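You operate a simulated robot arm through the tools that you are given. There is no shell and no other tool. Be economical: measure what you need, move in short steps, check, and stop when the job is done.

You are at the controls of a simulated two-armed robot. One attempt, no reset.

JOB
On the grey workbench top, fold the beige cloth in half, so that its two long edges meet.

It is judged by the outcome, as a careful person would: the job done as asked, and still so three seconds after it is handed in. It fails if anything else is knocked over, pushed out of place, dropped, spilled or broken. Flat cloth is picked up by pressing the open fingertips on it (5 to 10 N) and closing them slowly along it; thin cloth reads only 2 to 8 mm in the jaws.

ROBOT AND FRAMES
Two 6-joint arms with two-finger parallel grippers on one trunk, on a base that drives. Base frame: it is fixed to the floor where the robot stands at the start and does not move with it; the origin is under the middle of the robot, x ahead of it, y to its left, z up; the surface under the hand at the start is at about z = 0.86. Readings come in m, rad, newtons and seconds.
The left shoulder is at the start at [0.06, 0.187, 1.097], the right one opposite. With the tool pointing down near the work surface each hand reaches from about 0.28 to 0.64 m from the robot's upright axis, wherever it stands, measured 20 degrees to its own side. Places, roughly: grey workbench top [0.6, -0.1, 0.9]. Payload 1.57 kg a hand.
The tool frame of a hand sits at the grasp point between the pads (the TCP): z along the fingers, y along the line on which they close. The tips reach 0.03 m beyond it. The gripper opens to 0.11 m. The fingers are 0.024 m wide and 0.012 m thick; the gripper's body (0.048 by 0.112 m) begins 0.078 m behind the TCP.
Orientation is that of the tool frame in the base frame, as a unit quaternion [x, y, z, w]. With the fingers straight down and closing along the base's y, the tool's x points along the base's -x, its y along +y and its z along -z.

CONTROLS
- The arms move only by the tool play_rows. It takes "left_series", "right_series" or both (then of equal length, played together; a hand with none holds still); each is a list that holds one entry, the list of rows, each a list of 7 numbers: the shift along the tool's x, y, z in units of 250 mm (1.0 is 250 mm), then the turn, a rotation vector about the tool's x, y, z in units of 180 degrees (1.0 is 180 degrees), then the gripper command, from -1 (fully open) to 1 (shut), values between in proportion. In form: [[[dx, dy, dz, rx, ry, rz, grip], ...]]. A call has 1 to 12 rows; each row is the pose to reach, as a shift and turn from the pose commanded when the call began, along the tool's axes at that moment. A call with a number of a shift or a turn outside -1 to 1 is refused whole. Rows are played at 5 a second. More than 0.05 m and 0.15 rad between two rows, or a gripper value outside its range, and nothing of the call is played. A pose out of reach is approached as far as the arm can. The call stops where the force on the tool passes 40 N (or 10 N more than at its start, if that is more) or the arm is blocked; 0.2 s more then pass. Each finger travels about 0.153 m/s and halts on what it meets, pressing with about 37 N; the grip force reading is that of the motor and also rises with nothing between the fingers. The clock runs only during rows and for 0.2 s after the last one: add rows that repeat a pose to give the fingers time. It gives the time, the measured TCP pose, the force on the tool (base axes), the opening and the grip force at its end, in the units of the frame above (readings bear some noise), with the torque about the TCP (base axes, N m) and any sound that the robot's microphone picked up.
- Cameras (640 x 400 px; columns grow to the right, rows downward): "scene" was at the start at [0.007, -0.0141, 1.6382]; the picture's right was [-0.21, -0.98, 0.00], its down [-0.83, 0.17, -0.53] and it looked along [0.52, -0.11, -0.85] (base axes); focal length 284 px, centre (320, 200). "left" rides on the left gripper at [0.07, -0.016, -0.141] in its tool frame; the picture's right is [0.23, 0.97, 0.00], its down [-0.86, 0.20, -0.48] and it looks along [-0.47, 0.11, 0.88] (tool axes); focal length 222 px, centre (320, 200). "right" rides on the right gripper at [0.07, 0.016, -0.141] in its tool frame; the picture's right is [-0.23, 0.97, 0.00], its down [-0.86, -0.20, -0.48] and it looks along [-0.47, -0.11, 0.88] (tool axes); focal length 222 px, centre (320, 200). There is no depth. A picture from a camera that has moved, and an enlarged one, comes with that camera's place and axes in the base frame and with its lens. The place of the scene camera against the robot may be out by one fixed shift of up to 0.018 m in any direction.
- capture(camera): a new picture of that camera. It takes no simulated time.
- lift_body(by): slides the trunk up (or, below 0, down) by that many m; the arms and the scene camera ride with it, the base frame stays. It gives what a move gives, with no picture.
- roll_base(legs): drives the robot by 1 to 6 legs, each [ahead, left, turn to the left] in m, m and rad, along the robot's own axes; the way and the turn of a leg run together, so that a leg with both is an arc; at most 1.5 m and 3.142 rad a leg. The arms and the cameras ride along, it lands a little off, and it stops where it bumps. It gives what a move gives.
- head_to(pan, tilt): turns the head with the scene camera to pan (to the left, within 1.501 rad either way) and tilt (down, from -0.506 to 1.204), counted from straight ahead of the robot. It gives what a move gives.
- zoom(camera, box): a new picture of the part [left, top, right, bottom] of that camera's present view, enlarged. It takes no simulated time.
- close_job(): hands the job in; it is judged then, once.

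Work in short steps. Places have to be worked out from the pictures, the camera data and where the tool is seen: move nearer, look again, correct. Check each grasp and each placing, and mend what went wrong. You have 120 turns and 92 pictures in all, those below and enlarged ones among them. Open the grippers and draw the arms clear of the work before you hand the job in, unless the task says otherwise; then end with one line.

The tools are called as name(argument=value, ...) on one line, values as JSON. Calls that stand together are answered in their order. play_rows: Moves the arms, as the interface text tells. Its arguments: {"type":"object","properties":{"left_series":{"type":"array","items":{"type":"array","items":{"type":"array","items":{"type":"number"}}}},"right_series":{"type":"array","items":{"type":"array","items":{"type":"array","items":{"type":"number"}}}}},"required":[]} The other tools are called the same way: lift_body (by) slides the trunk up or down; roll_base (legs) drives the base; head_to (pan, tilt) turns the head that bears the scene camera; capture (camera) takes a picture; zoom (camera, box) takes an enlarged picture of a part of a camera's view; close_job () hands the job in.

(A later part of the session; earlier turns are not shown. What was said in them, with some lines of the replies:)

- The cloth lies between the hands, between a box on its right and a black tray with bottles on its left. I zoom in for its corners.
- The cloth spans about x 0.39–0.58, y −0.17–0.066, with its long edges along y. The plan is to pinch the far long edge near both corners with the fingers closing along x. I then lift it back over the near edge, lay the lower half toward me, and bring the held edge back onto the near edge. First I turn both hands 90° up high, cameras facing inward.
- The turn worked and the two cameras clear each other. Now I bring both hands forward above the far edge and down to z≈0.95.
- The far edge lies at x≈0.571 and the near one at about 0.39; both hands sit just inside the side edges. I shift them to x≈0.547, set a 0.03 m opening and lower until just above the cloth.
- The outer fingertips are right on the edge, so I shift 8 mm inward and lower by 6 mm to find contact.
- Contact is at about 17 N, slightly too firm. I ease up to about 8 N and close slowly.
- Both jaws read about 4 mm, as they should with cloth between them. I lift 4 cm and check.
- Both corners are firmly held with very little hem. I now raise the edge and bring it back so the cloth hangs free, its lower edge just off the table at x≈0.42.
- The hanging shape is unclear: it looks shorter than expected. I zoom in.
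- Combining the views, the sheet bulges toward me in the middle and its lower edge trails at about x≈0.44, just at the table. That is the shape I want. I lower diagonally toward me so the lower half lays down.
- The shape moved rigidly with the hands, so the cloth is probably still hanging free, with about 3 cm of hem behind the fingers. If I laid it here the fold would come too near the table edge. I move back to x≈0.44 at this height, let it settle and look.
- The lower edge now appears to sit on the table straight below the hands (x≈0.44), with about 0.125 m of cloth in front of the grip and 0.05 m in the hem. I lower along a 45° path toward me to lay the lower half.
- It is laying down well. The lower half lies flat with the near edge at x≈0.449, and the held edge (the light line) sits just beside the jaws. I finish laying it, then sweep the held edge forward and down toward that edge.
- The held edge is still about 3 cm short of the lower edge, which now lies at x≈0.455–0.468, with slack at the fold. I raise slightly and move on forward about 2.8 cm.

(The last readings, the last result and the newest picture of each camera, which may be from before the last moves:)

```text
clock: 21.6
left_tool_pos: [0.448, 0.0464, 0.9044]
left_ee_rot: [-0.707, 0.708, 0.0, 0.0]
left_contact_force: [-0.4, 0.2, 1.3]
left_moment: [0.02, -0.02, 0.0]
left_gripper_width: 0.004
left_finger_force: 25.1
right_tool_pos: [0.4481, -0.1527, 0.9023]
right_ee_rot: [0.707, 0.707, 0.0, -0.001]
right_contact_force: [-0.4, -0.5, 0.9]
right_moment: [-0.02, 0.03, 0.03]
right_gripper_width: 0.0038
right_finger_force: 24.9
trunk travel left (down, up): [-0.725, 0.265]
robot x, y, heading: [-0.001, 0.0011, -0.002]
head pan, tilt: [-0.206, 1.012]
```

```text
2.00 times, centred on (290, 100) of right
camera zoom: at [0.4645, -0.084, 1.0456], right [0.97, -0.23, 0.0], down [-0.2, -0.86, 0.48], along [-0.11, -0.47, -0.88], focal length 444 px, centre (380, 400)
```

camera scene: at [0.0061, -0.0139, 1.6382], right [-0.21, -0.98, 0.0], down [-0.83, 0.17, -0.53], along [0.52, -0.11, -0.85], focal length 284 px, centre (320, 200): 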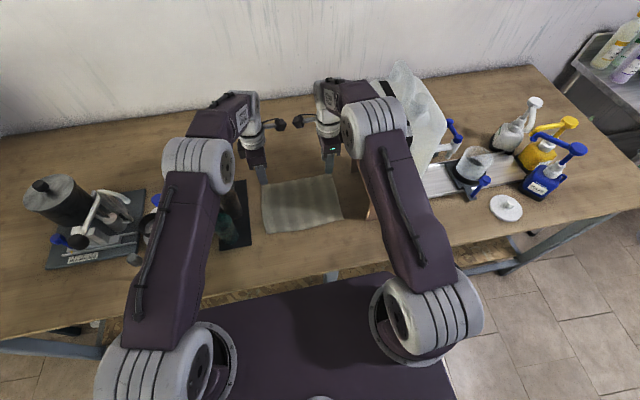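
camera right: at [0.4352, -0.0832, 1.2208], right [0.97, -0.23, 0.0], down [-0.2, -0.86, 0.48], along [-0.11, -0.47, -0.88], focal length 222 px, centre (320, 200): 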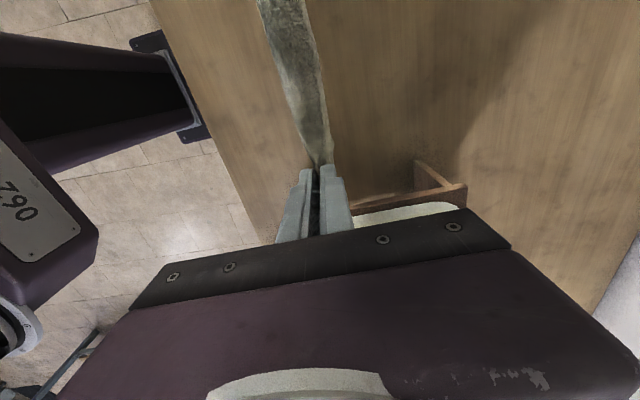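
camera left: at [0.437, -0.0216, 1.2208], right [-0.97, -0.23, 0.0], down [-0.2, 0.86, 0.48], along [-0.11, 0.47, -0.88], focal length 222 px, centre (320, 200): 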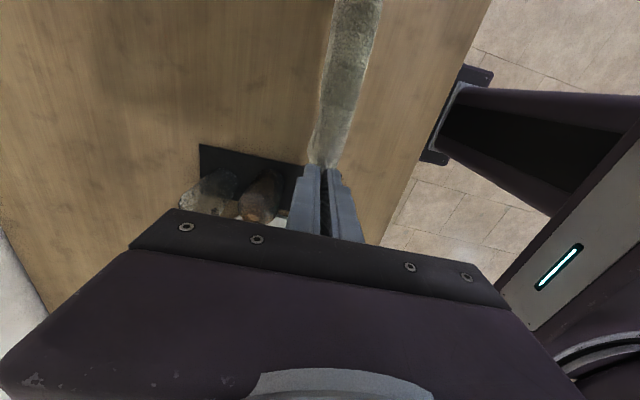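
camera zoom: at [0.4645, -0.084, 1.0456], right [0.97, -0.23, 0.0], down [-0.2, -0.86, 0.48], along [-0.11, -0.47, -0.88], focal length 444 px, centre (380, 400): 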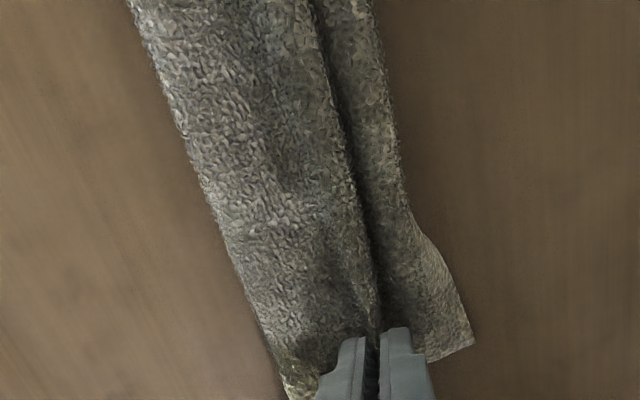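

The sheet now pulls the fold along, so the slack is out. The held edge is at x≈0.455 and the lower one at ≈0.47, with the pleat in the jaws still to unfold forward. I lower slightly, open a little and rise.

play_rows(left_series=[[[0, 0, 0.02, 0, 0, 0, 1], [0, 0, 0.02, 0, 0, 0, 0.9], [0, 0, 0.02, 0, 0, 0, 0.8], [0, 0, 0.02, 0, 0, 0, 0.7], [0, 0, 0.02, 0, 0, 0, 0.6], [0, 0, 0.0, 0, 0, 0, 0.6], [0, 0, -0.06, 0, 0, 0, 0.6], [0, 0, -0.16, 0, 0, 0, 0.6], [0, 0, -0.3, 0, 0, 0, 0.6], [0, 0, -0.45, 0, 0, 0, 0.6], [0, 0, -0.45, 0, 0, 0, 0.6]]], right_series=[[[0, 0, 0.02, 0, 0, 0, 1], [0, 0, 0.02, 0, 0, 0, 0.9], [0, 0, 0.02, 0, 0, 0, 0.8], [0, 0, 0.02, 0, 0, 0, 0.7], [0, 0, 0.02, 0, 0, 0, 0.6], [0, 0, 0.0, 0, 0, 0, 0.6], [0, 0, -0.06, 0, 0, 0, 0.6], [0, 0, -0.16, 0, 0, 0, 0.6], [0, 0, -0.3, 0, 0, 0, 0.6], [0, 0, -0.45, 0, 0, 0, 0.6], [0, 0, -0.45, 0, 0, 0, 0.6]]])

zoom(camera="scene", box=[240, 150, 375, 240])

capture(camera="left")

capture(camera="right")

```text
clock: 24.0
left_tool_pos: [0.4488, 0.0488, 1.0155]
left_ee_rot: [-0.707, 0.707, 0.0, -0.001]
left_contact_force: [-0.3, -0.1, 0.5]
left_moment: [-0.01, 0.01, 0.01]
left_gripper_width: 0.0219
left_finger_force: 0.0
right_tool_pos: [0.4489, -0.1509, 1.0182]
right_ee_rot: [0.707, 0.707, -0.001, 0.0]
right_contact_force: [0.7, -0.3, -0.9]
right_moment: [-0.01, 0.0, 0.03]
right_gripper_width: 0.0219
right_finger_force: 0.0
trunk travel left (down, up): [-0.725, 0.265]
robot x, y, heading: [0.0003, -0.0002, -0.001]
head pan, tilt: [-0.206, 1.012]
```

```text
4.44 times, centred on (308, 195) of scene
camera zoom: at [0.0083, -0.0142, 1.6382], right [-0.21, -0.98, 0.0], down [-0.83, 0.17, -0.53], along [0.52, -0.11, -0.85], focal length 1261 px, centre (376, 222)
```

zoom: 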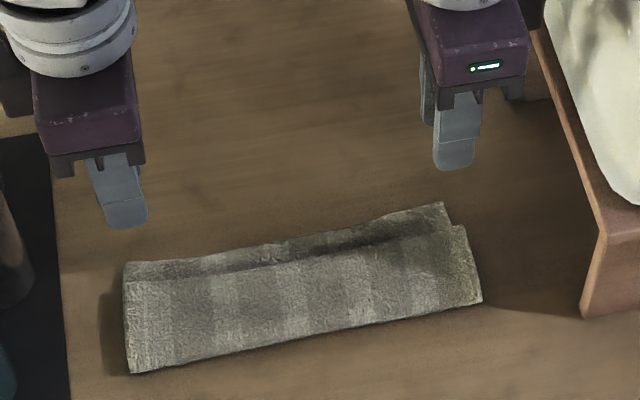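

```text
54 pictures are left
camera left: at [0.4659, -0.0211, 1.1557], right [-0.97, -0.23, 0.0], down [-0.2, 0.86, 0.48], along [-0.11, 0.47, -0.88], focal length 222 px, centre (320, 200)
```

left: 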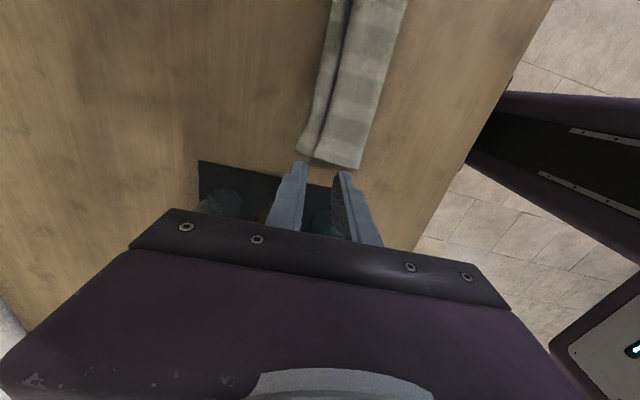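

```text
53 pictures are left
camera right: at [0.4664, -0.0818, 1.1589], right [0.97, -0.23, 0.0], down [-0.2, -0.86, 0.48], along [-0.11, -0.47, -0.88], focal length 222 px, centre (320, 200)
```

right: 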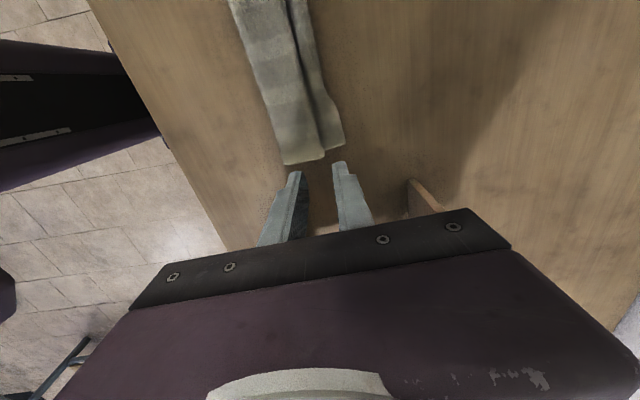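

Released. I zoom in to examine the fold.

zoom(camera="left", box=[270, 0, 430, 180])

zoom(camera="right", box=[210, 0, 370, 180])

zoom(camera="scene", box=[260, 185, 345, 235])

```text
2.22 times, centred on (350, 90) of left
camera zoom: at [0.4659, -0.0211, 1.1557], right [-0.97, -0.23, 0.0], down [-0.2, 0.86, 0.48], along [-0.11, 0.47, -0.88], focal length 494 px, centre (253, 444)
```

zoom: 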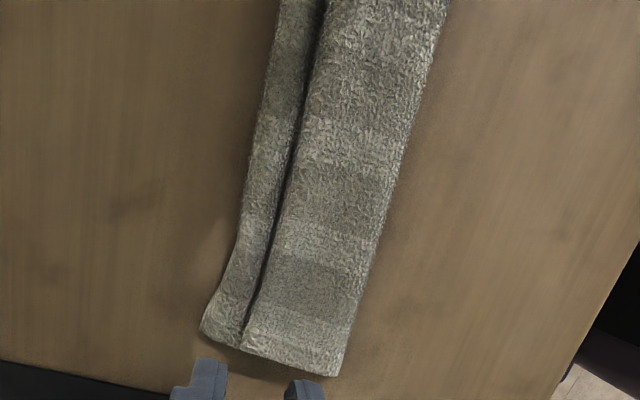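

```text
2.22 times, centred on (290, 90) of right
camera zoom: at [0.4664, -0.0818, 1.1589], right [0.97, -0.23, 0.0], down [-0.2, -0.86, 0.48], along [-0.11, -0.47, -0.88], focal length 494 px, centre (387, 444)
```

zoom: 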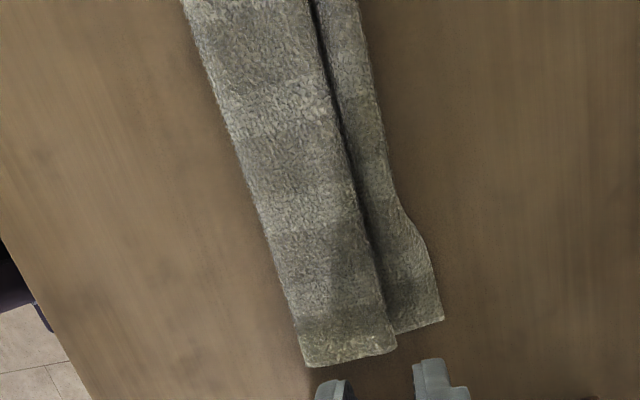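

```text
7.53 times, centred on (302, 210) of scene
camera zoom: at [0.0083, -0.0142, 1.6382], right [-0.21, -0.98, 0.0], down [-0.83, 0.17, -0.53], along [0.52, -0.11, -0.85], focal length 2137 px, centre (452, 125)
```

zoom: 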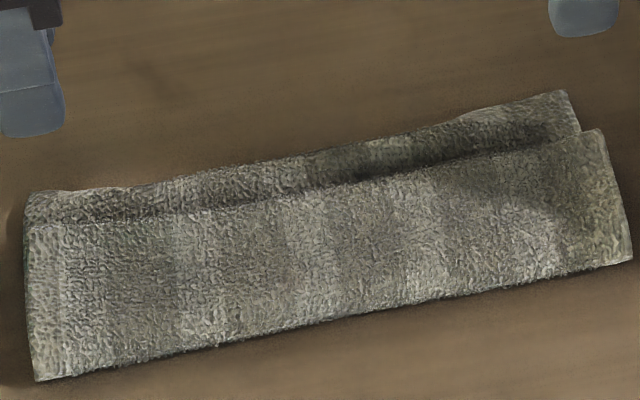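

The stack runs from x≈0.393 to ≈0.475, but the top layer ends at ≈0.453. About 2 cm of its edge seems to be tucked under, because I lowered it while moving forward. I'll re-pinch only the top layer near its front, lift so the tuck drops open, and lay it from the far side, drawing back toward me. First I position just above it.

play_rows(left_series=[[[0, 0.084, 0.05, 0, 0, 0, 0.545], [0, 0.084, 0.2, 0, 0, 0, 0.545], [0, 0.084, 0.35, 0, 0, 0, 0.545], [0, 0.084, 0.43, 0, 0, 0, 0.545], [0, 0.084, 0.45, 0, 0, 0, 0.545], [0, 0.084, 0.458, 0, 0, 0, 0.545], [0, 0.084, 0.458, 0, 0, 0, 0.545]]], right_series=[[[0, -0.084, 0.05, 0, 0, 0, 0.545], [0, -0.084, 0.2, 0, 0, 0, 0.545], [0, -0.084, 0.35, 0, 0, 0, 0.545], [0, -0.084, 0.43, 0, 0, 0, 0.545], [0, -0.084, 0.455, 0, 0, 0, 0.545], [0, -0.084, 0.466, 0, 0, 0, 0.545], [0, -0.084, 0.466, 0, 0, 0, 0.545]]])

zoom(camera="left", box=[200, 0, 500, 200])

zoom(camera="right", box=[140, 0, 440, 200])

```text
clock: 25.6
left_tool_pos: [0.4283, 0.0474, 0.9015]
left_ee_rot: [0.707, -0.707, 0.0, -0.001]
left_contact_force: [-0.3, -1.4, 2.4]
left_moment: [0.03, -0.02, 0.0]
left_gripper_width: 0.025
left_finger_force: 0.0
right_tool_pos: [0.4269, -0.1521, 0.8984]
right_ee_rot: [0.707, 0.707, -0.001, -0.001]
right_contact_force: [0.0, -1.1, 2.5]
right_moment: [-0.03, -0.03, -0.02]
right_gripper_width: 0.0248
right_finger_force: 0.1
trunk travel left (down, up): [-0.725, 0.265]
robot x, y, heading: [0.0008, -0.0014, -0.001]
head pan, tilt: [-0.206, 1.012]
```

```text
2.00 times, centred on (350, 100) of left
camera zoom: at [0.4438, -0.0219, 1.043], right [-0.97, -0.23, 0.0], down [-0.2, 0.86, 0.48], along [-0.11, 0.47, -0.88], focal length 444 px, centre (260, 400)
```

zoom: 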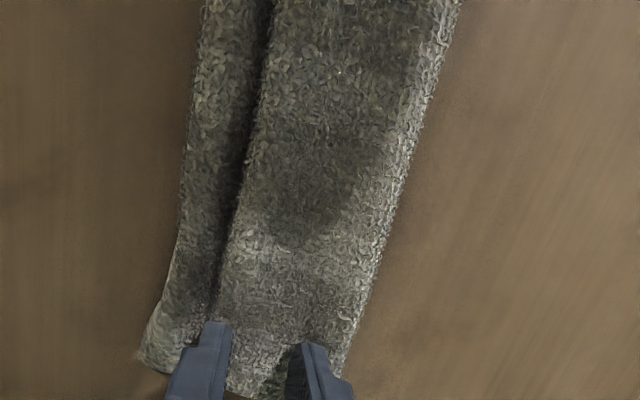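

```text
2.00 times, centred on (290, 100) of right
camera zoom: at [0.4433, -0.0832, 1.0414], right [0.97, -0.23, 0.0], down [-0.2, -0.86, 0.48], along [-0.11, -0.47, -0.88], focal length 444 px, centre (380, 400)
```

zoom: 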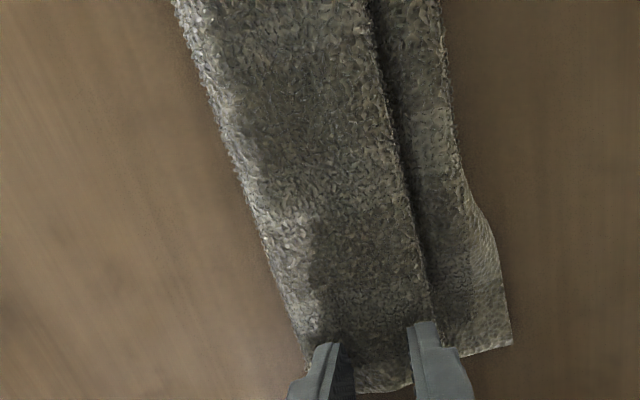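

Contact is light (2.4 N), on the top layer just inside its front. I press 1.5 mm more and close slowly.

play_rows(left_series=[[[0, 0, 0.008, 0, 0, 0, 0.545], [0, 0, 0.008, 0, 0, 0, 0.6], [0, 0, 0.008, 0, 0, 0, 0.65], [0, 0, 0.008, 0, 0, 0, 0.7], [0, 0, 0.006, 0, 0, 0, 0.75], [0, 0, 0.006, 0, 0, 0, 0.8], [0, 0, 0.004, 0, 0, 0, 0.86], [0, 0, 0.004, 0, 0, 0, 0.93], [0, 0, 0.004, 0, 0, 0, 1], [0, 0, 0.004, 0, 0, 0, 1]]], right_series=[[[0, 0, 0.006, 0, 0, 0, 0.545], [0, 0, 0.006, 0, 0, 0, 0.6], [0, 0, 0.006, 0, 0, 0, 0.65], [0, 0, 0.006, 0, 0, 0, 0.7], [0, 0, 0.004, 0, 0, 0, 0.75], [0, 0, 0.004, 0, 0, 0, 0.8], [0, 0, 0.002, 0, 0, 0, 0.86], [0, 0, 0.002, 0, 0, 0, 0.93], [0, 0, 0.002, 0, 0, 0, 1], [0, 0, 0.002, 0, 0, 0, 1]]])

zoom(camera="left", box=[200, 0, 500, 200])

zoom(camera="right", box=[140, 0, 440, 200])

```text
clock: 27.8
left_tool_pos: [0.4274, 0.0482, 0.9011]
left_ee_rot: [-0.707, 0.707, 0.0, 0.0]
left_contact_force: [0.8, -1.0, 2.1]
left_moment: [-0.01, 0.0, 0.0]
left_gripper_width: 0.0037
left_finger_force: 24.5
right_tool_pos: [0.4279, -0.1539, 0.8987]
right_ee_rot: [0.707, 0.707, 0.0, 0.0]
right_contact_force: [1.8, 0.2, 5.1]
right_moment: [0.01, -0.07, 0.0]
right_gripper_width: 0.0042
right_finger_force: 24.9
trunk travel left (down, up): [-0.725, 0.265]
robot x, y, heading: [0.0016, -0.0014, 0.001]
head pan, tilt: [-0.206, 1.012]
```

```text
2.00 times, centred on (350, 100) of left
camera zoom: at [0.4435, -0.0213, 1.0419], right [-0.97, -0.23, 0.0], down [-0.2, 0.86, 0.48], along [-0.11, 0.47, -0.88], focal length 444 px, centre (260, 400)
```

zoom: 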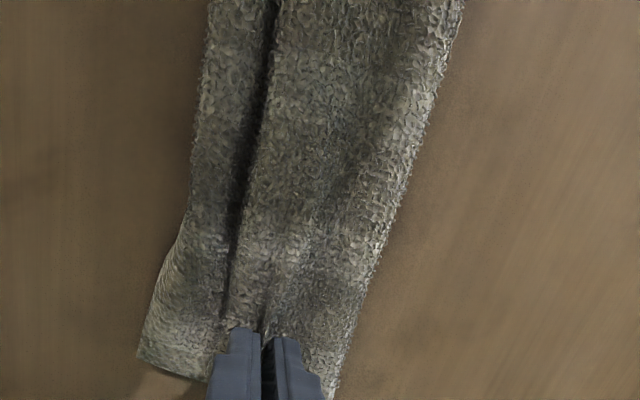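

```text
2.00 times, centred on (290, 100) of right
camera zoom: at [0.4439, -0.0839, 1.0412], right [0.97, -0.23, 0.0], down [-0.2, -0.86, 0.48], along [-0.11, -0.47, -0.88], focal length 444 px, centre (380, 400)
```

zoom: 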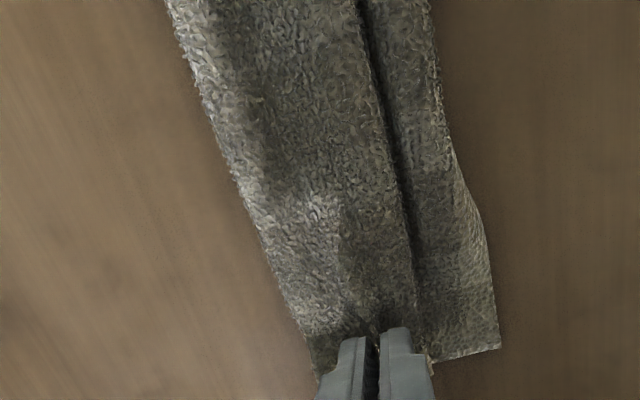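

Both jaws read about 4 mm, so only a ridge of the top layer is held. I lift 4 cm and look.

play_rows(left_series=[[[0, 0, -0.04, 0, 0, 0, 1], [0, 0, -0.1, 0, 0, 0, 1], [0, 0, -0.16, 0, 0, 0, 1], [0, 0, -0.16, 0, 0, 0, 1], [0, 0, -0.16, 0, 0, 0, 1]]], right_series=[[[0, 0, -0.04, 0, 0, 0, 1], [0, 0, -0.1, 0, 0, 0, 1], [0, 0, -0.16, 0, 0, 0, 1], [0, 0, -0.16, 0, 0, 0, 1], [0, 0, -0.16, 0, 0, 0, 1]]])

zoom(camera="left", box=[200, 0, 500, 200])

zoom(camera="right", box=[140, 0, 440, 200])

zoom(camera="scene", box=[245, 165, 360, 240])

```text
clock: 29.0
left_tool_pos: [0.4272, 0.0477, 0.94]
left_ee_rot: [-0.707, 0.707, 0.0, 0.0]
left_contact_force: [-0.5, -0.1, 0.0]
left_moment: [-0.03, 0.0, -0.03]
left_gripper_width: 0.0034
left_finger_force: 24.2
right_tool_pos: [0.4262, -0.1547, 0.9392]
right_ee_rot: [0.707, 0.707, 0.0, 0.0]
right_contact_force: [0.3, -0.7, 0.4]
right_moment: [0.01, 0.0, 0.02]
right_gripper_width: 0.0039
right_finger_force: 24.6
trunk travel left (down, up): [-0.725, 0.265]
robot x, y, heading: [-0.0012, -0.0005, 0.001]
head pan, tilt: [-0.206, 1.012]
```

```text
2.00 times, centred on (350, 100) of left
camera zoom: at [0.4443, -0.0217, 1.0814], right [-0.97, -0.23, 0.0], down [-0.2, 0.86, 0.48], along [-0.11, 0.47, -0.88], focal length 444 px, centre (260, 400)
```

zoom: 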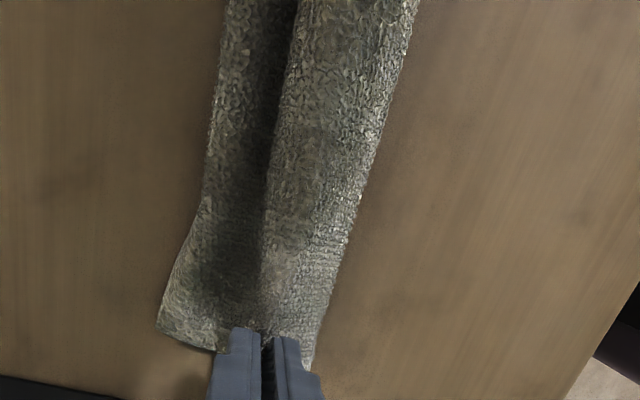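

```text
2.00 times, centred on (290, 100) of right
camera zoom: at [0.4437, -0.0838, 1.0807], right [0.97, -0.23, 0.0], down [-0.2, -0.86, 0.48], along [-0.11, -0.47, -0.88], focal length 444 px, centre (380, 400)
```

zoom: 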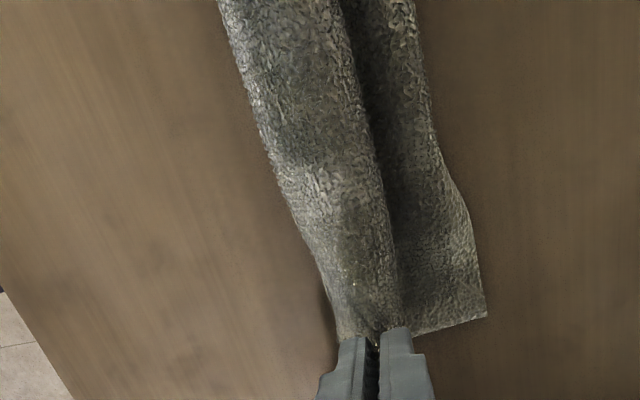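

```text
5.33 times, centred on (302, 202) of scene
camera zoom: at [0.007, -0.0141, 1.6382], right [-0.21, -0.98, 0.0], down [-0.83, 0.17, -0.53], along [0.52, -0.11, -0.85], focal length 1513 px, centre (413, 187)
```

zoom: 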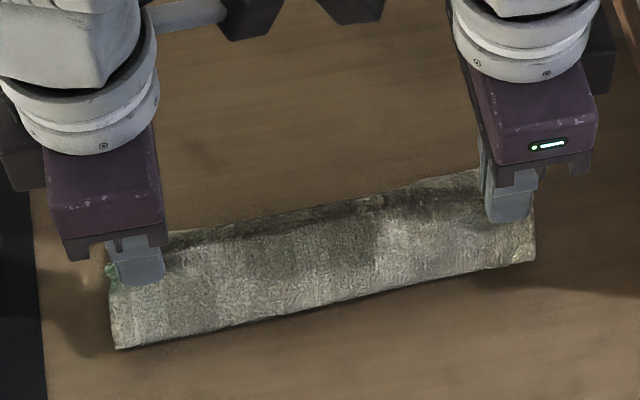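

The top layer is up and its hem should be hanging. I raise a bit more and go forward so the hem hangs above the lower edge, then check.

play_rows(left_series=[[[0, 0, -0.05, 0, 0, 0, 1], [0, 0, -0.1, 0, 0, 0, 1], [0, -0.04, -0.12, 0, 0, 0, 1], [0, -0.08, -0.12, 0, 0, 0, 1], [0, -0.12, -0.1, 0, 0, 0, 1], [0, -0.16, -0.07, 0, 0, 0, 1], [0, -0.16, -0.07, 0, 0, 0, 1], [0, -0.16, -0.07, 0, 0, 0, 1]]], right_series=[[[0, 0, -0.05, 0, 0, 0, 1], [0, 0, -0.1, 0, 0, 0, 1], [0, 0.04, -0.12, 0, 0, 0, 1], [0, 0.08, -0.12, 0, 0, 0, 1], [0, 0.12, -0.1, 0, 0, 0, 1], [0, 0.16, -0.07, 0, 0, 0, 1], [0, 0.16, -0.07, 0, 0, 0, 1], [0, 0.16, -0.07, 0, 0, 0, 1]]])

zoom(camera="left", box=[200, 0, 500, 200])

zoom(camera="right", box=[140, 0, 440, 200])

zoom(camera="scene", box=[245, 165, 360, 240])

```text
clock: 30.8
left_tool_pos: [0.4675, 0.0487, 0.9586]
left_ee_rot: [0.708, -0.706, 0.0, 0.001]
left_contact_force: [0.0, -0.3, -0.1]
left_moment: [-0.04, -0.02, 0.02]
left_gripper_width: 0.0033
left_finger_force: 24.7
right_tool_pos: [0.4675, -0.1548, 0.9559]
right_ee_rot: [0.708, 0.707, 0.0, 0.0]
right_contact_force: [-0.7, 0.1, 0.0]
right_moment: [0.0, 0.04, -0.04]
right_gripper_width: 0.0037
right_finger_force: 24.3
trunk travel left (down, up): [-0.725, 0.265]
robot x, y, heading: [0.0001, -0.0023, -0.002]
head pan, tilt: [-0.206, 1.012]
```

```text
2.00 times, centred on (350, 100) of left
camera zoom: at [0.4836, -0.021, 1.0988], right [-0.97, -0.23, 0.0], down [-0.2, 0.86, 0.48], along [-0.11, 0.47, -0.88], focal length 444 px, centre (260, 400)
```

zoom: 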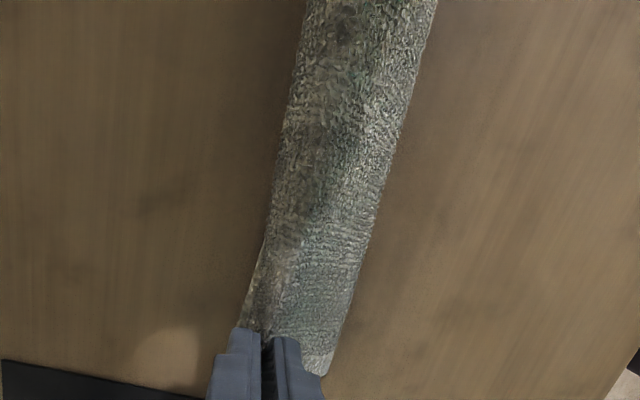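

```text
2.00 times, centred on (290, 100) of right
camera zoom: at [0.4834, -0.0847, 1.098], right [0.97, -0.23, 0.0], down [-0.2, -0.86, 0.48], along [-0.11, -0.47, -0.88], focal length 444 px, centre (380, 400)
```

zoom: 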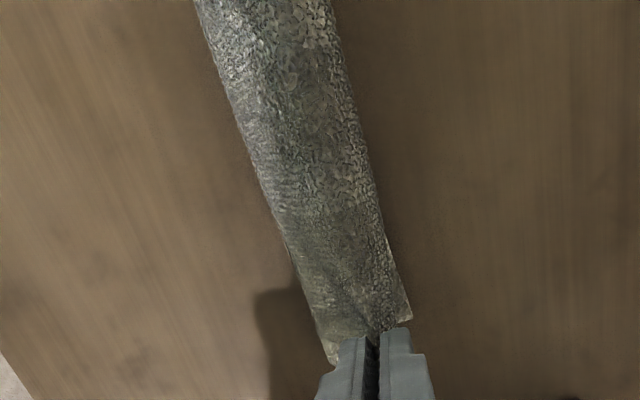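

```text
5.33 times, centred on (302, 202) of scene
camera zoom: at [0.0071, -0.0141, 1.6382], right [-0.21, -0.98, 0.0], down [-0.83, 0.17, -0.53], along [0.52, -0.11, -0.85], focal length 1513 px, centre (413, 187)
```

zoom: 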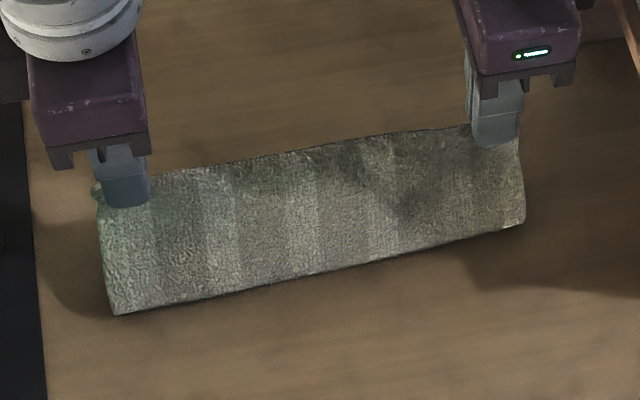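

The lower edge is now hidden beneath the raised edge. I go straight down until the hem touches, then draw back toward me while lowering so the hem lies pointing forward.

play_rows(left_series=[[[0, 0, 0.05, 0, 0, 0, 1], [0, 0.01, 0.09, 0, 0, 0, 1], [0, 0.05, 0.125, 0, 0, 0, 1], [0, 0.09, 0.16, 0, 0, 0, 1], [0, 0.13, 0.195, 0, 0, 0, 1], [0, 0.15, 0.22, 0, 0, 0, 1], [0, 0.15, 0.22, 0, 0, 0, 1]]], right_series=[[[0, 0, 0.05, 0, 0, 0, 1], [0, -0.01, 0.09, 0, 0, 0, 1], [0, -0.05, 0.125, 0, 0, 0, 1], [0, -0.09, 0.16, 0, 0, 0, 1], [0, -0.13, 0.195, 0, 0, 0, 1], [0, -0.15, 0.22, 0, 0, 0, 1], [0, -0.15, 0.22, 0, 0, 0, 1]]])

zoom(camera="left", box=[200, 0, 500, 200])

zoom(camera="right", box=[140, 0, 440, 200])

zoom(camera="scene", box=[245, 165, 360, 240])

```text
clock: 32.4
left_tool_pos: [0.4291, 0.0484, 0.9051]
left_ee_rot: [0.708, -0.707, 0.0, 0.0]
left_contact_force: [0.3, -0.5, 0.0]
left_moment: [0.02, 0.01, 0.0]
left_gripper_width: 0.0034
left_finger_force: 24.3
right_tool_pos: [0.4302, -0.1541, 0.9008]
right_ee_rot: [0.707, 0.707, -0.001, 0.0]
right_contact_force: [0.0, -0.1, 0.8]
right_moment: [-0.01, 0.0, 0.0]
right_gripper_width: 0.0039
right_finger_force: 24.5
trunk travel left (down, up): [-0.725, 0.265]
robot x, y, heading: [-0.0029, 0.0001, -0.001]
head pan, tilt: [-0.206, 1.012]
```

```text
2.00 times, centred on (350, 100) of left
camera zoom: at [0.4463, -0.0204, 1.0441], right [-0.97, -0.23, 0.0], down [-0.2, 0.86, 0.48], along [-0.11, 0.47, -0.88], focal length 444 px, centre (260, 400)
```

zoom: 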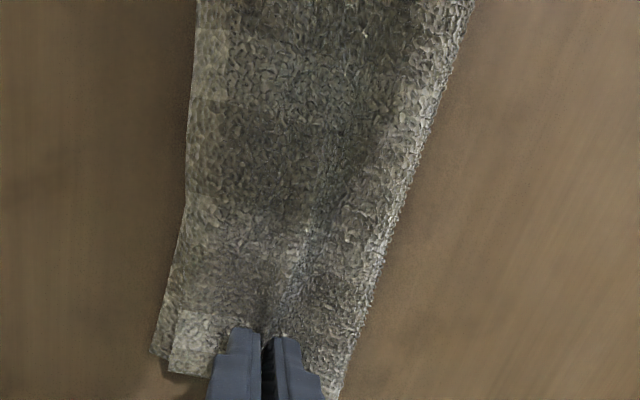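

```text
2.00 times, centred on (290, 100) of right
camera zoom: at [0.4463, -0.0839, 1.0433], right [0.97, -0.23, 0.0], down [-0.2, -0.86, 0.48], along [-0.11, -0.47, -0.88], focal length 444 px, centre (380, 400)
```

zoom: 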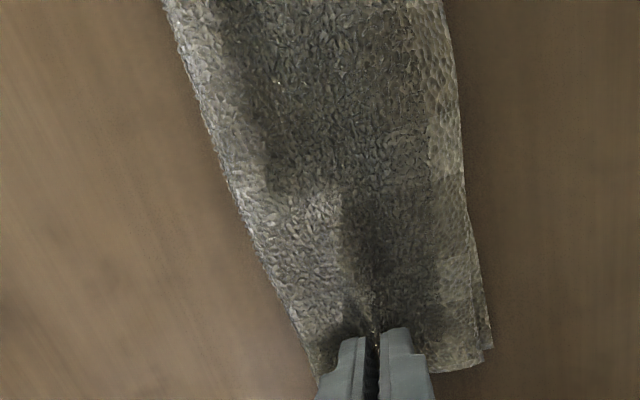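

```text
5.33 times, centred on (302, 202) of scene
camera zoom: at [0.0072, -0.0141, 1.6382], right [-0.21, -0.98, 0.0], down [-0.83, 0.17, -0.53], along [0.52, -0.11, -0.85], focal length 1513 px, centre (413, 187)
```

zoom: 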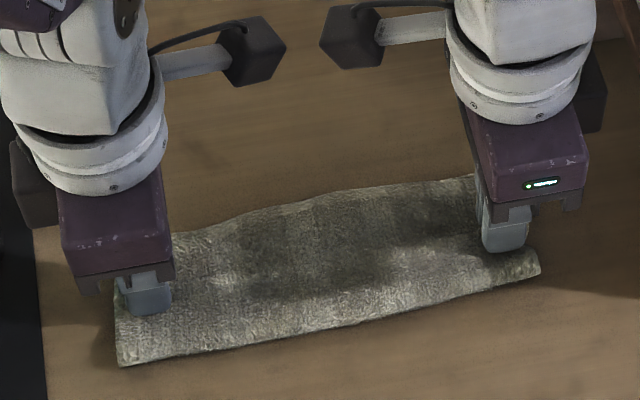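

The hem has unfolded forward and the top edge now lies on the lower edge, within a few millimetres. I release gently and rise.

play_rows(left_series=[[[0, 0, 0.012, 0, 0, 0, 1], [0, 0, 0.012, 0, 0, 0, 0.9], [0, 0, 0.012, 0, 0, 0, 0.8], [0, 0, 0.008, 0, 0, 0, 0.7], [0, 0, 0.0, 0, 0, 0, 0.65], [0, 0, -0.03, 0, 0, 0, 0.65], [0, 0, -0.08, 0, 0, 0, 0.65], [0, 0, -0.18, 0, 0, 0, 0.65], [0, 0, -0.32, 0, 0, 0, 0.65], [0, 0, -0.48, 0, 0, 0, 0.65], [0, 0, -0.48, 0, 0, 0, 0.65]]], right_series=[[[0, 0, 0.004, 0, 0, 0, 1], [0, 0, 0.004, 0, 0, 0, 0.9], [0, 0, 0.004, 0, 0, 0, 0.8], [0, 0, 0.002, 0, 0, 0, 0.7], [0, 0, 0.0, 0, 0, 0, 0.65], [0, 0, -0.03, 0, 0, 0, 0.65], [0, 0, -0.08, 0, 0, 0, 0.65], [0, 0, -0.18, 0, 0, 0, 0.65], [0, 0, -0.32, 0, 0, 0, 0.65], [0, 0, -0.48, 0, 0, 0, 0.65], [0, 0, -0.48, 0, 0, 0, 0.65]]])

zoom(camera="left", box=[270, 0, 430, 180])

zoom(camera="right", box=[210, 0, 370, 180])

zoom(camera="scene", box=[255, 180, 350, 240])

```text
clock: 34.8
left_tool_pos: [0.4307, 0.0478, 1.0248]
left_ee_rot: [0.708, -0.706, 0.0, 0.001]
left_contact_force: [-0.8, 0.0, 0.3]
left_moment: [0.0, 0.04, -0.02]
left_gripper_width: 0.0192
left_finger_force: 0.0
right_tool_pos: [0.4311, -0.1549, 1.0194]
right_ee_rot: [0.707, 0.708, 0.0, 0.0]
right_contact_force: [0.3, 0.3, -0.5]
right_moment: [0.05, 0.03, -0.01]
right_gripper_width: 0.0192
right_finger_force: 0.0
trunk travel left (down, up): [-0.725, 0.265]
robot x, y, heading: [-0.0001, -0.0009, -0.003]
head pan, tilt: [-0.206, 1.012]
```

```text
2.22 times, centred on (350, 90) of left
camera zoom: at [0.4481, -0.0216, 1.1654], right [-0.97, -0.23, 0.0], down [-0.2, 0.85, 0.48], along [-0.11, 0.47, -0.88], focal length 494 px, centre (253, 444)
```

zoom: 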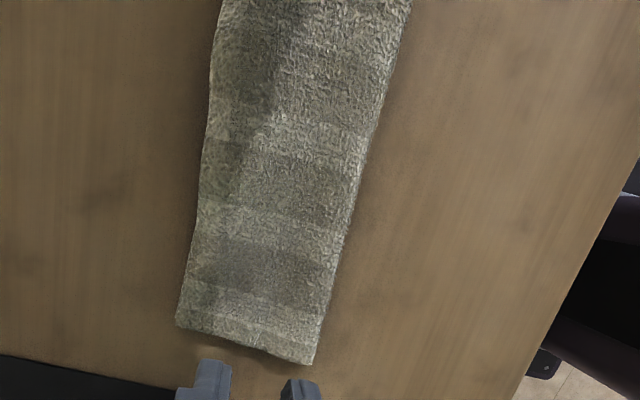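

```text
2.22 times, centred on (290, 90) of right
camera zoom: at [0.4475, -0.0838, 1.1622], right [0.97, -0.23, 0.0], down [-0.2, -0.86, 0.48], along [-0.11, -0.47, -0.88], focal length 494 px, centre (387, 444)
```

zoom: 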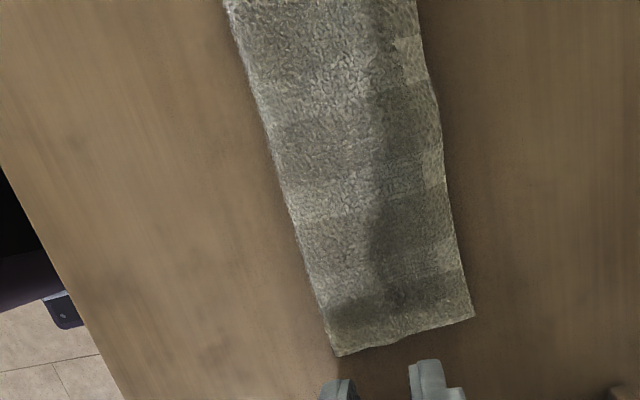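

```text
6.67 times, centred on (302, 210) of scene
camera zoom: at [0.0083, -0.0142, 1.6382], right [-0.21, -0.98, 0.0], down [-0.83, 0.17, -0.53], along [0.52, -0.11, -0.85], focal length 1892 px, centre (437, 133)
```

zoom: 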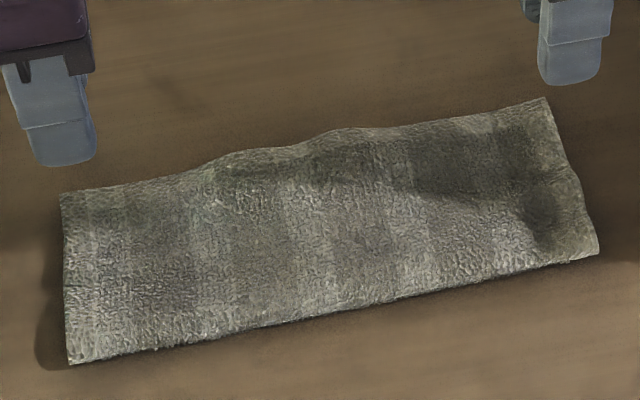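

The fold looks neat. I zoom in closer on the meeting edges to check for offset.

zoom(camera="right", box=[290, 0, 360, 150])

zoom(camera="left", box=[300, 0, 380, 160])

```text
2.67 times, centred on (325, 75) of right
camera zoom: at [0.4475, -0.0838, 1.1622], right [0.97, -0.23, 0.0], down [-0.2, -0.86, 0.48], along [-0.11, -0.47, -0.88], focal length 592 px, centre (307, 533)
```

zoom: 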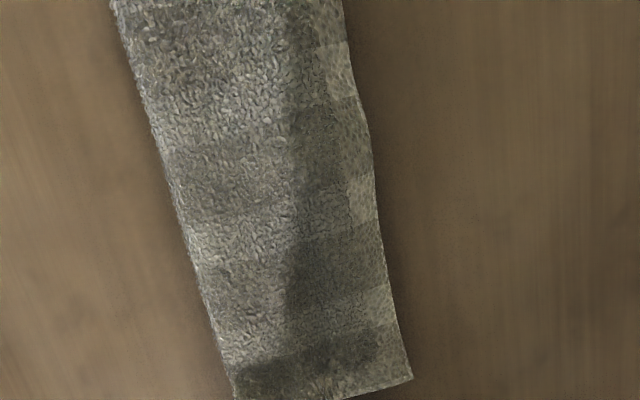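

```text
2.50 times, centred on (340, 80) of left
camera zoom: at [0.4481, -0.0216, 1.1654], right [-0.97, -0.23, 0.0], down [-0.2, 0.85, 0.48], along [-0.11, 0.47, -0.88], focal length 555 px, centre (270, 500)
```

zoom: 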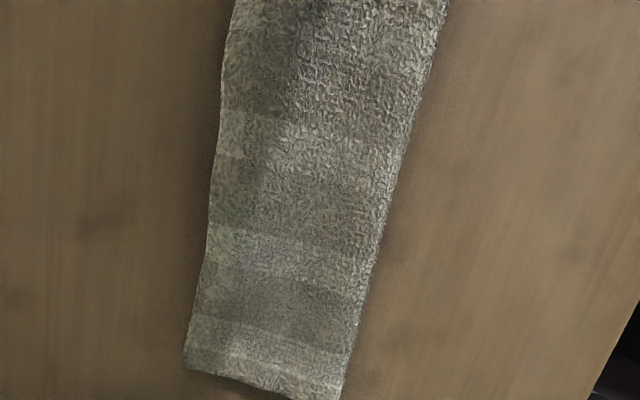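

The edges coincide as far as shadows allow me to judge. I retract both hands up and outward toward their start places, opening the grippers, then do a last check.

play_rows(left_series=[[[0, 0, -0.12, 0, 0, 0, 0.5], [0, 0, -0.24, 0, 0, 0, 0.2], [0, 0, -0.36, 0, 0, 0, 0], [0, 0, -0.46, 0, 0, 0, 0], [-0.1, 0, -0.46, 0, 0, 0, -0.5], [-0.2, 0, -0.46, 0, 0, 0, -1], [-0.24, 0, -0.46, 0, 0, 0, -1], [-0.24, 0, -0.46, 0, 0, 0, -1]]], right_series=[[[0, 0, -0.12, 0, 0, 0, 0.5], [0, 0, -0.24, 0, 0, 0, 0.2], [0, 0, -0.36, 0, 0, 0, 0], [0, -0.08, -0.46, 0, 0, 0, 0], [0, -0.18, -0.46, 0, 0, 0, -0.5], [-0.05, -0.28, -0.46, 0, 0, 0, -1], [-0.12, -0.3, -0.46, 0, 0, 0, -1], [-0.16, -0.3, -0.46, 0, 0, 0, -1]]])

capture(camera="scene")

zoom(camera="scene", box=[255, 180, 350, 240])

capture(camera="left")

capture(camera="right")

```text
clock: 36.6
left_tool_pos: [0.4306, 0.1075, 1.1393]
left_ee_rot: [-0.707, 0.708, 0.0, 0.0]
left_contact_force: [-0.7, -0.4, -0.8]
left_moment: [-0.04, 0.02, 0.01]
left_gripper_width: 0.1099
left_finger_force: 0.0
right_tool_pos: [0.3555, -0.1943, 1.1356]
right_ee_rot: [0.707, 0.707, 0.0, 0.0]
right_contact_force: [-1.2, -0.1, 0.3]
right_moment: [0.03, -0.01, -0.01]
right_gripper_width: 0.11
right_finger_force: 0.0
trunk travel left (down, up): [-0.725, 0.265]
robot x, y, heading: [-0.0011, 0.0048, 0.004]
head pan, tilt: [-0.206, 1.012]
```

```text
31 pictures are left
camera scene: at [0.0075, -0.0142, 1.6382], right [-0.21, -0.98, 0.0], down [-0.83, 0.17, -0.53], along [0.52, -0.11, -0.85], focal length 284 px, centre (320, 200)
```

scene: 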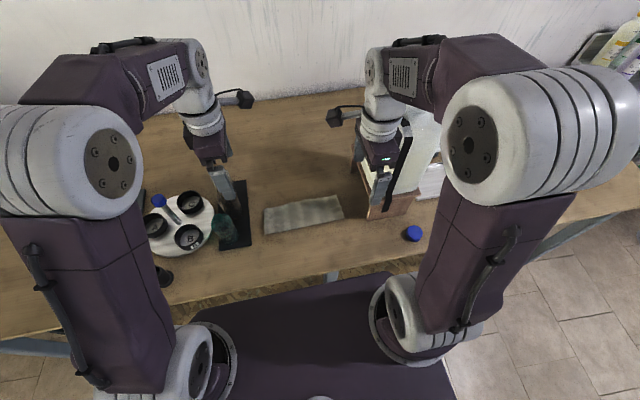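

```text
6.67 times, centred on (302, 210) of scene
camera zoom: at [0.0075, -0.0142, 1.6382], right [-0.21, -0.98, 0.0], down [-0.83, 0.17, -0.53], along [0.52, -0.11, -0.85], focal length 1892 px, centre (437, 133)
```

zoom: 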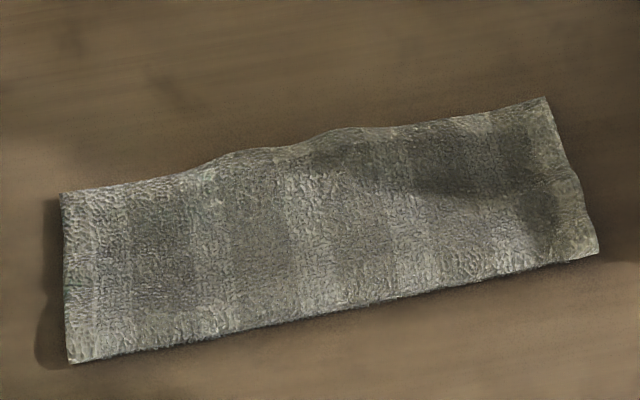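

```text
29 pictures are left
camera left: at [0.4472, 0.0377, 1.2798], right [-0.97, -0.23, 0.0], down [-0.2, 0.86, 0.48], along [-0.11, 0.47, -0.88], focal length 222 px, centre (320, 200)
```

left: 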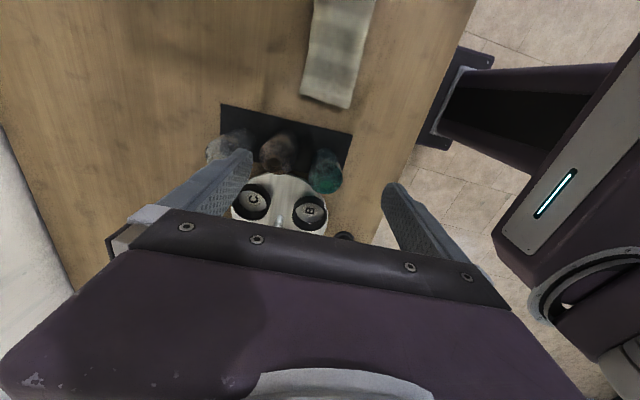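

```text
28 pictures are left
camera right: at [0.3719, -0.1234, 1.2782], right [0.97, -0.23, 0.0], down [-0.2, -0.86, 0.48], along [-0.11, -0.47, -0.88], focal length 222 px, centre (320, 200)
```

right: 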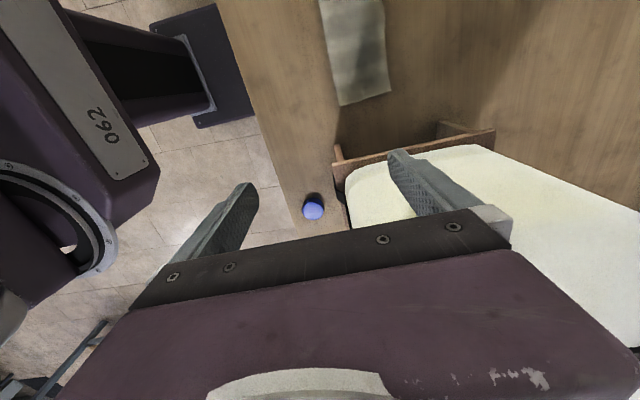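

The folded cloth is about 0.087 m deep, half its original 0.18 m, and its long edges coincide. The bottles, box and cap are undisturbed, the hands are clear and the grippers open, so I hand it in.

close_job()

```text
The job is handed in.
```

The beige cloth is folded in half on the workbench, with its two long edges meeting to within about a centimetre. Nothing else was moved, and both hands are open and clear of the work.
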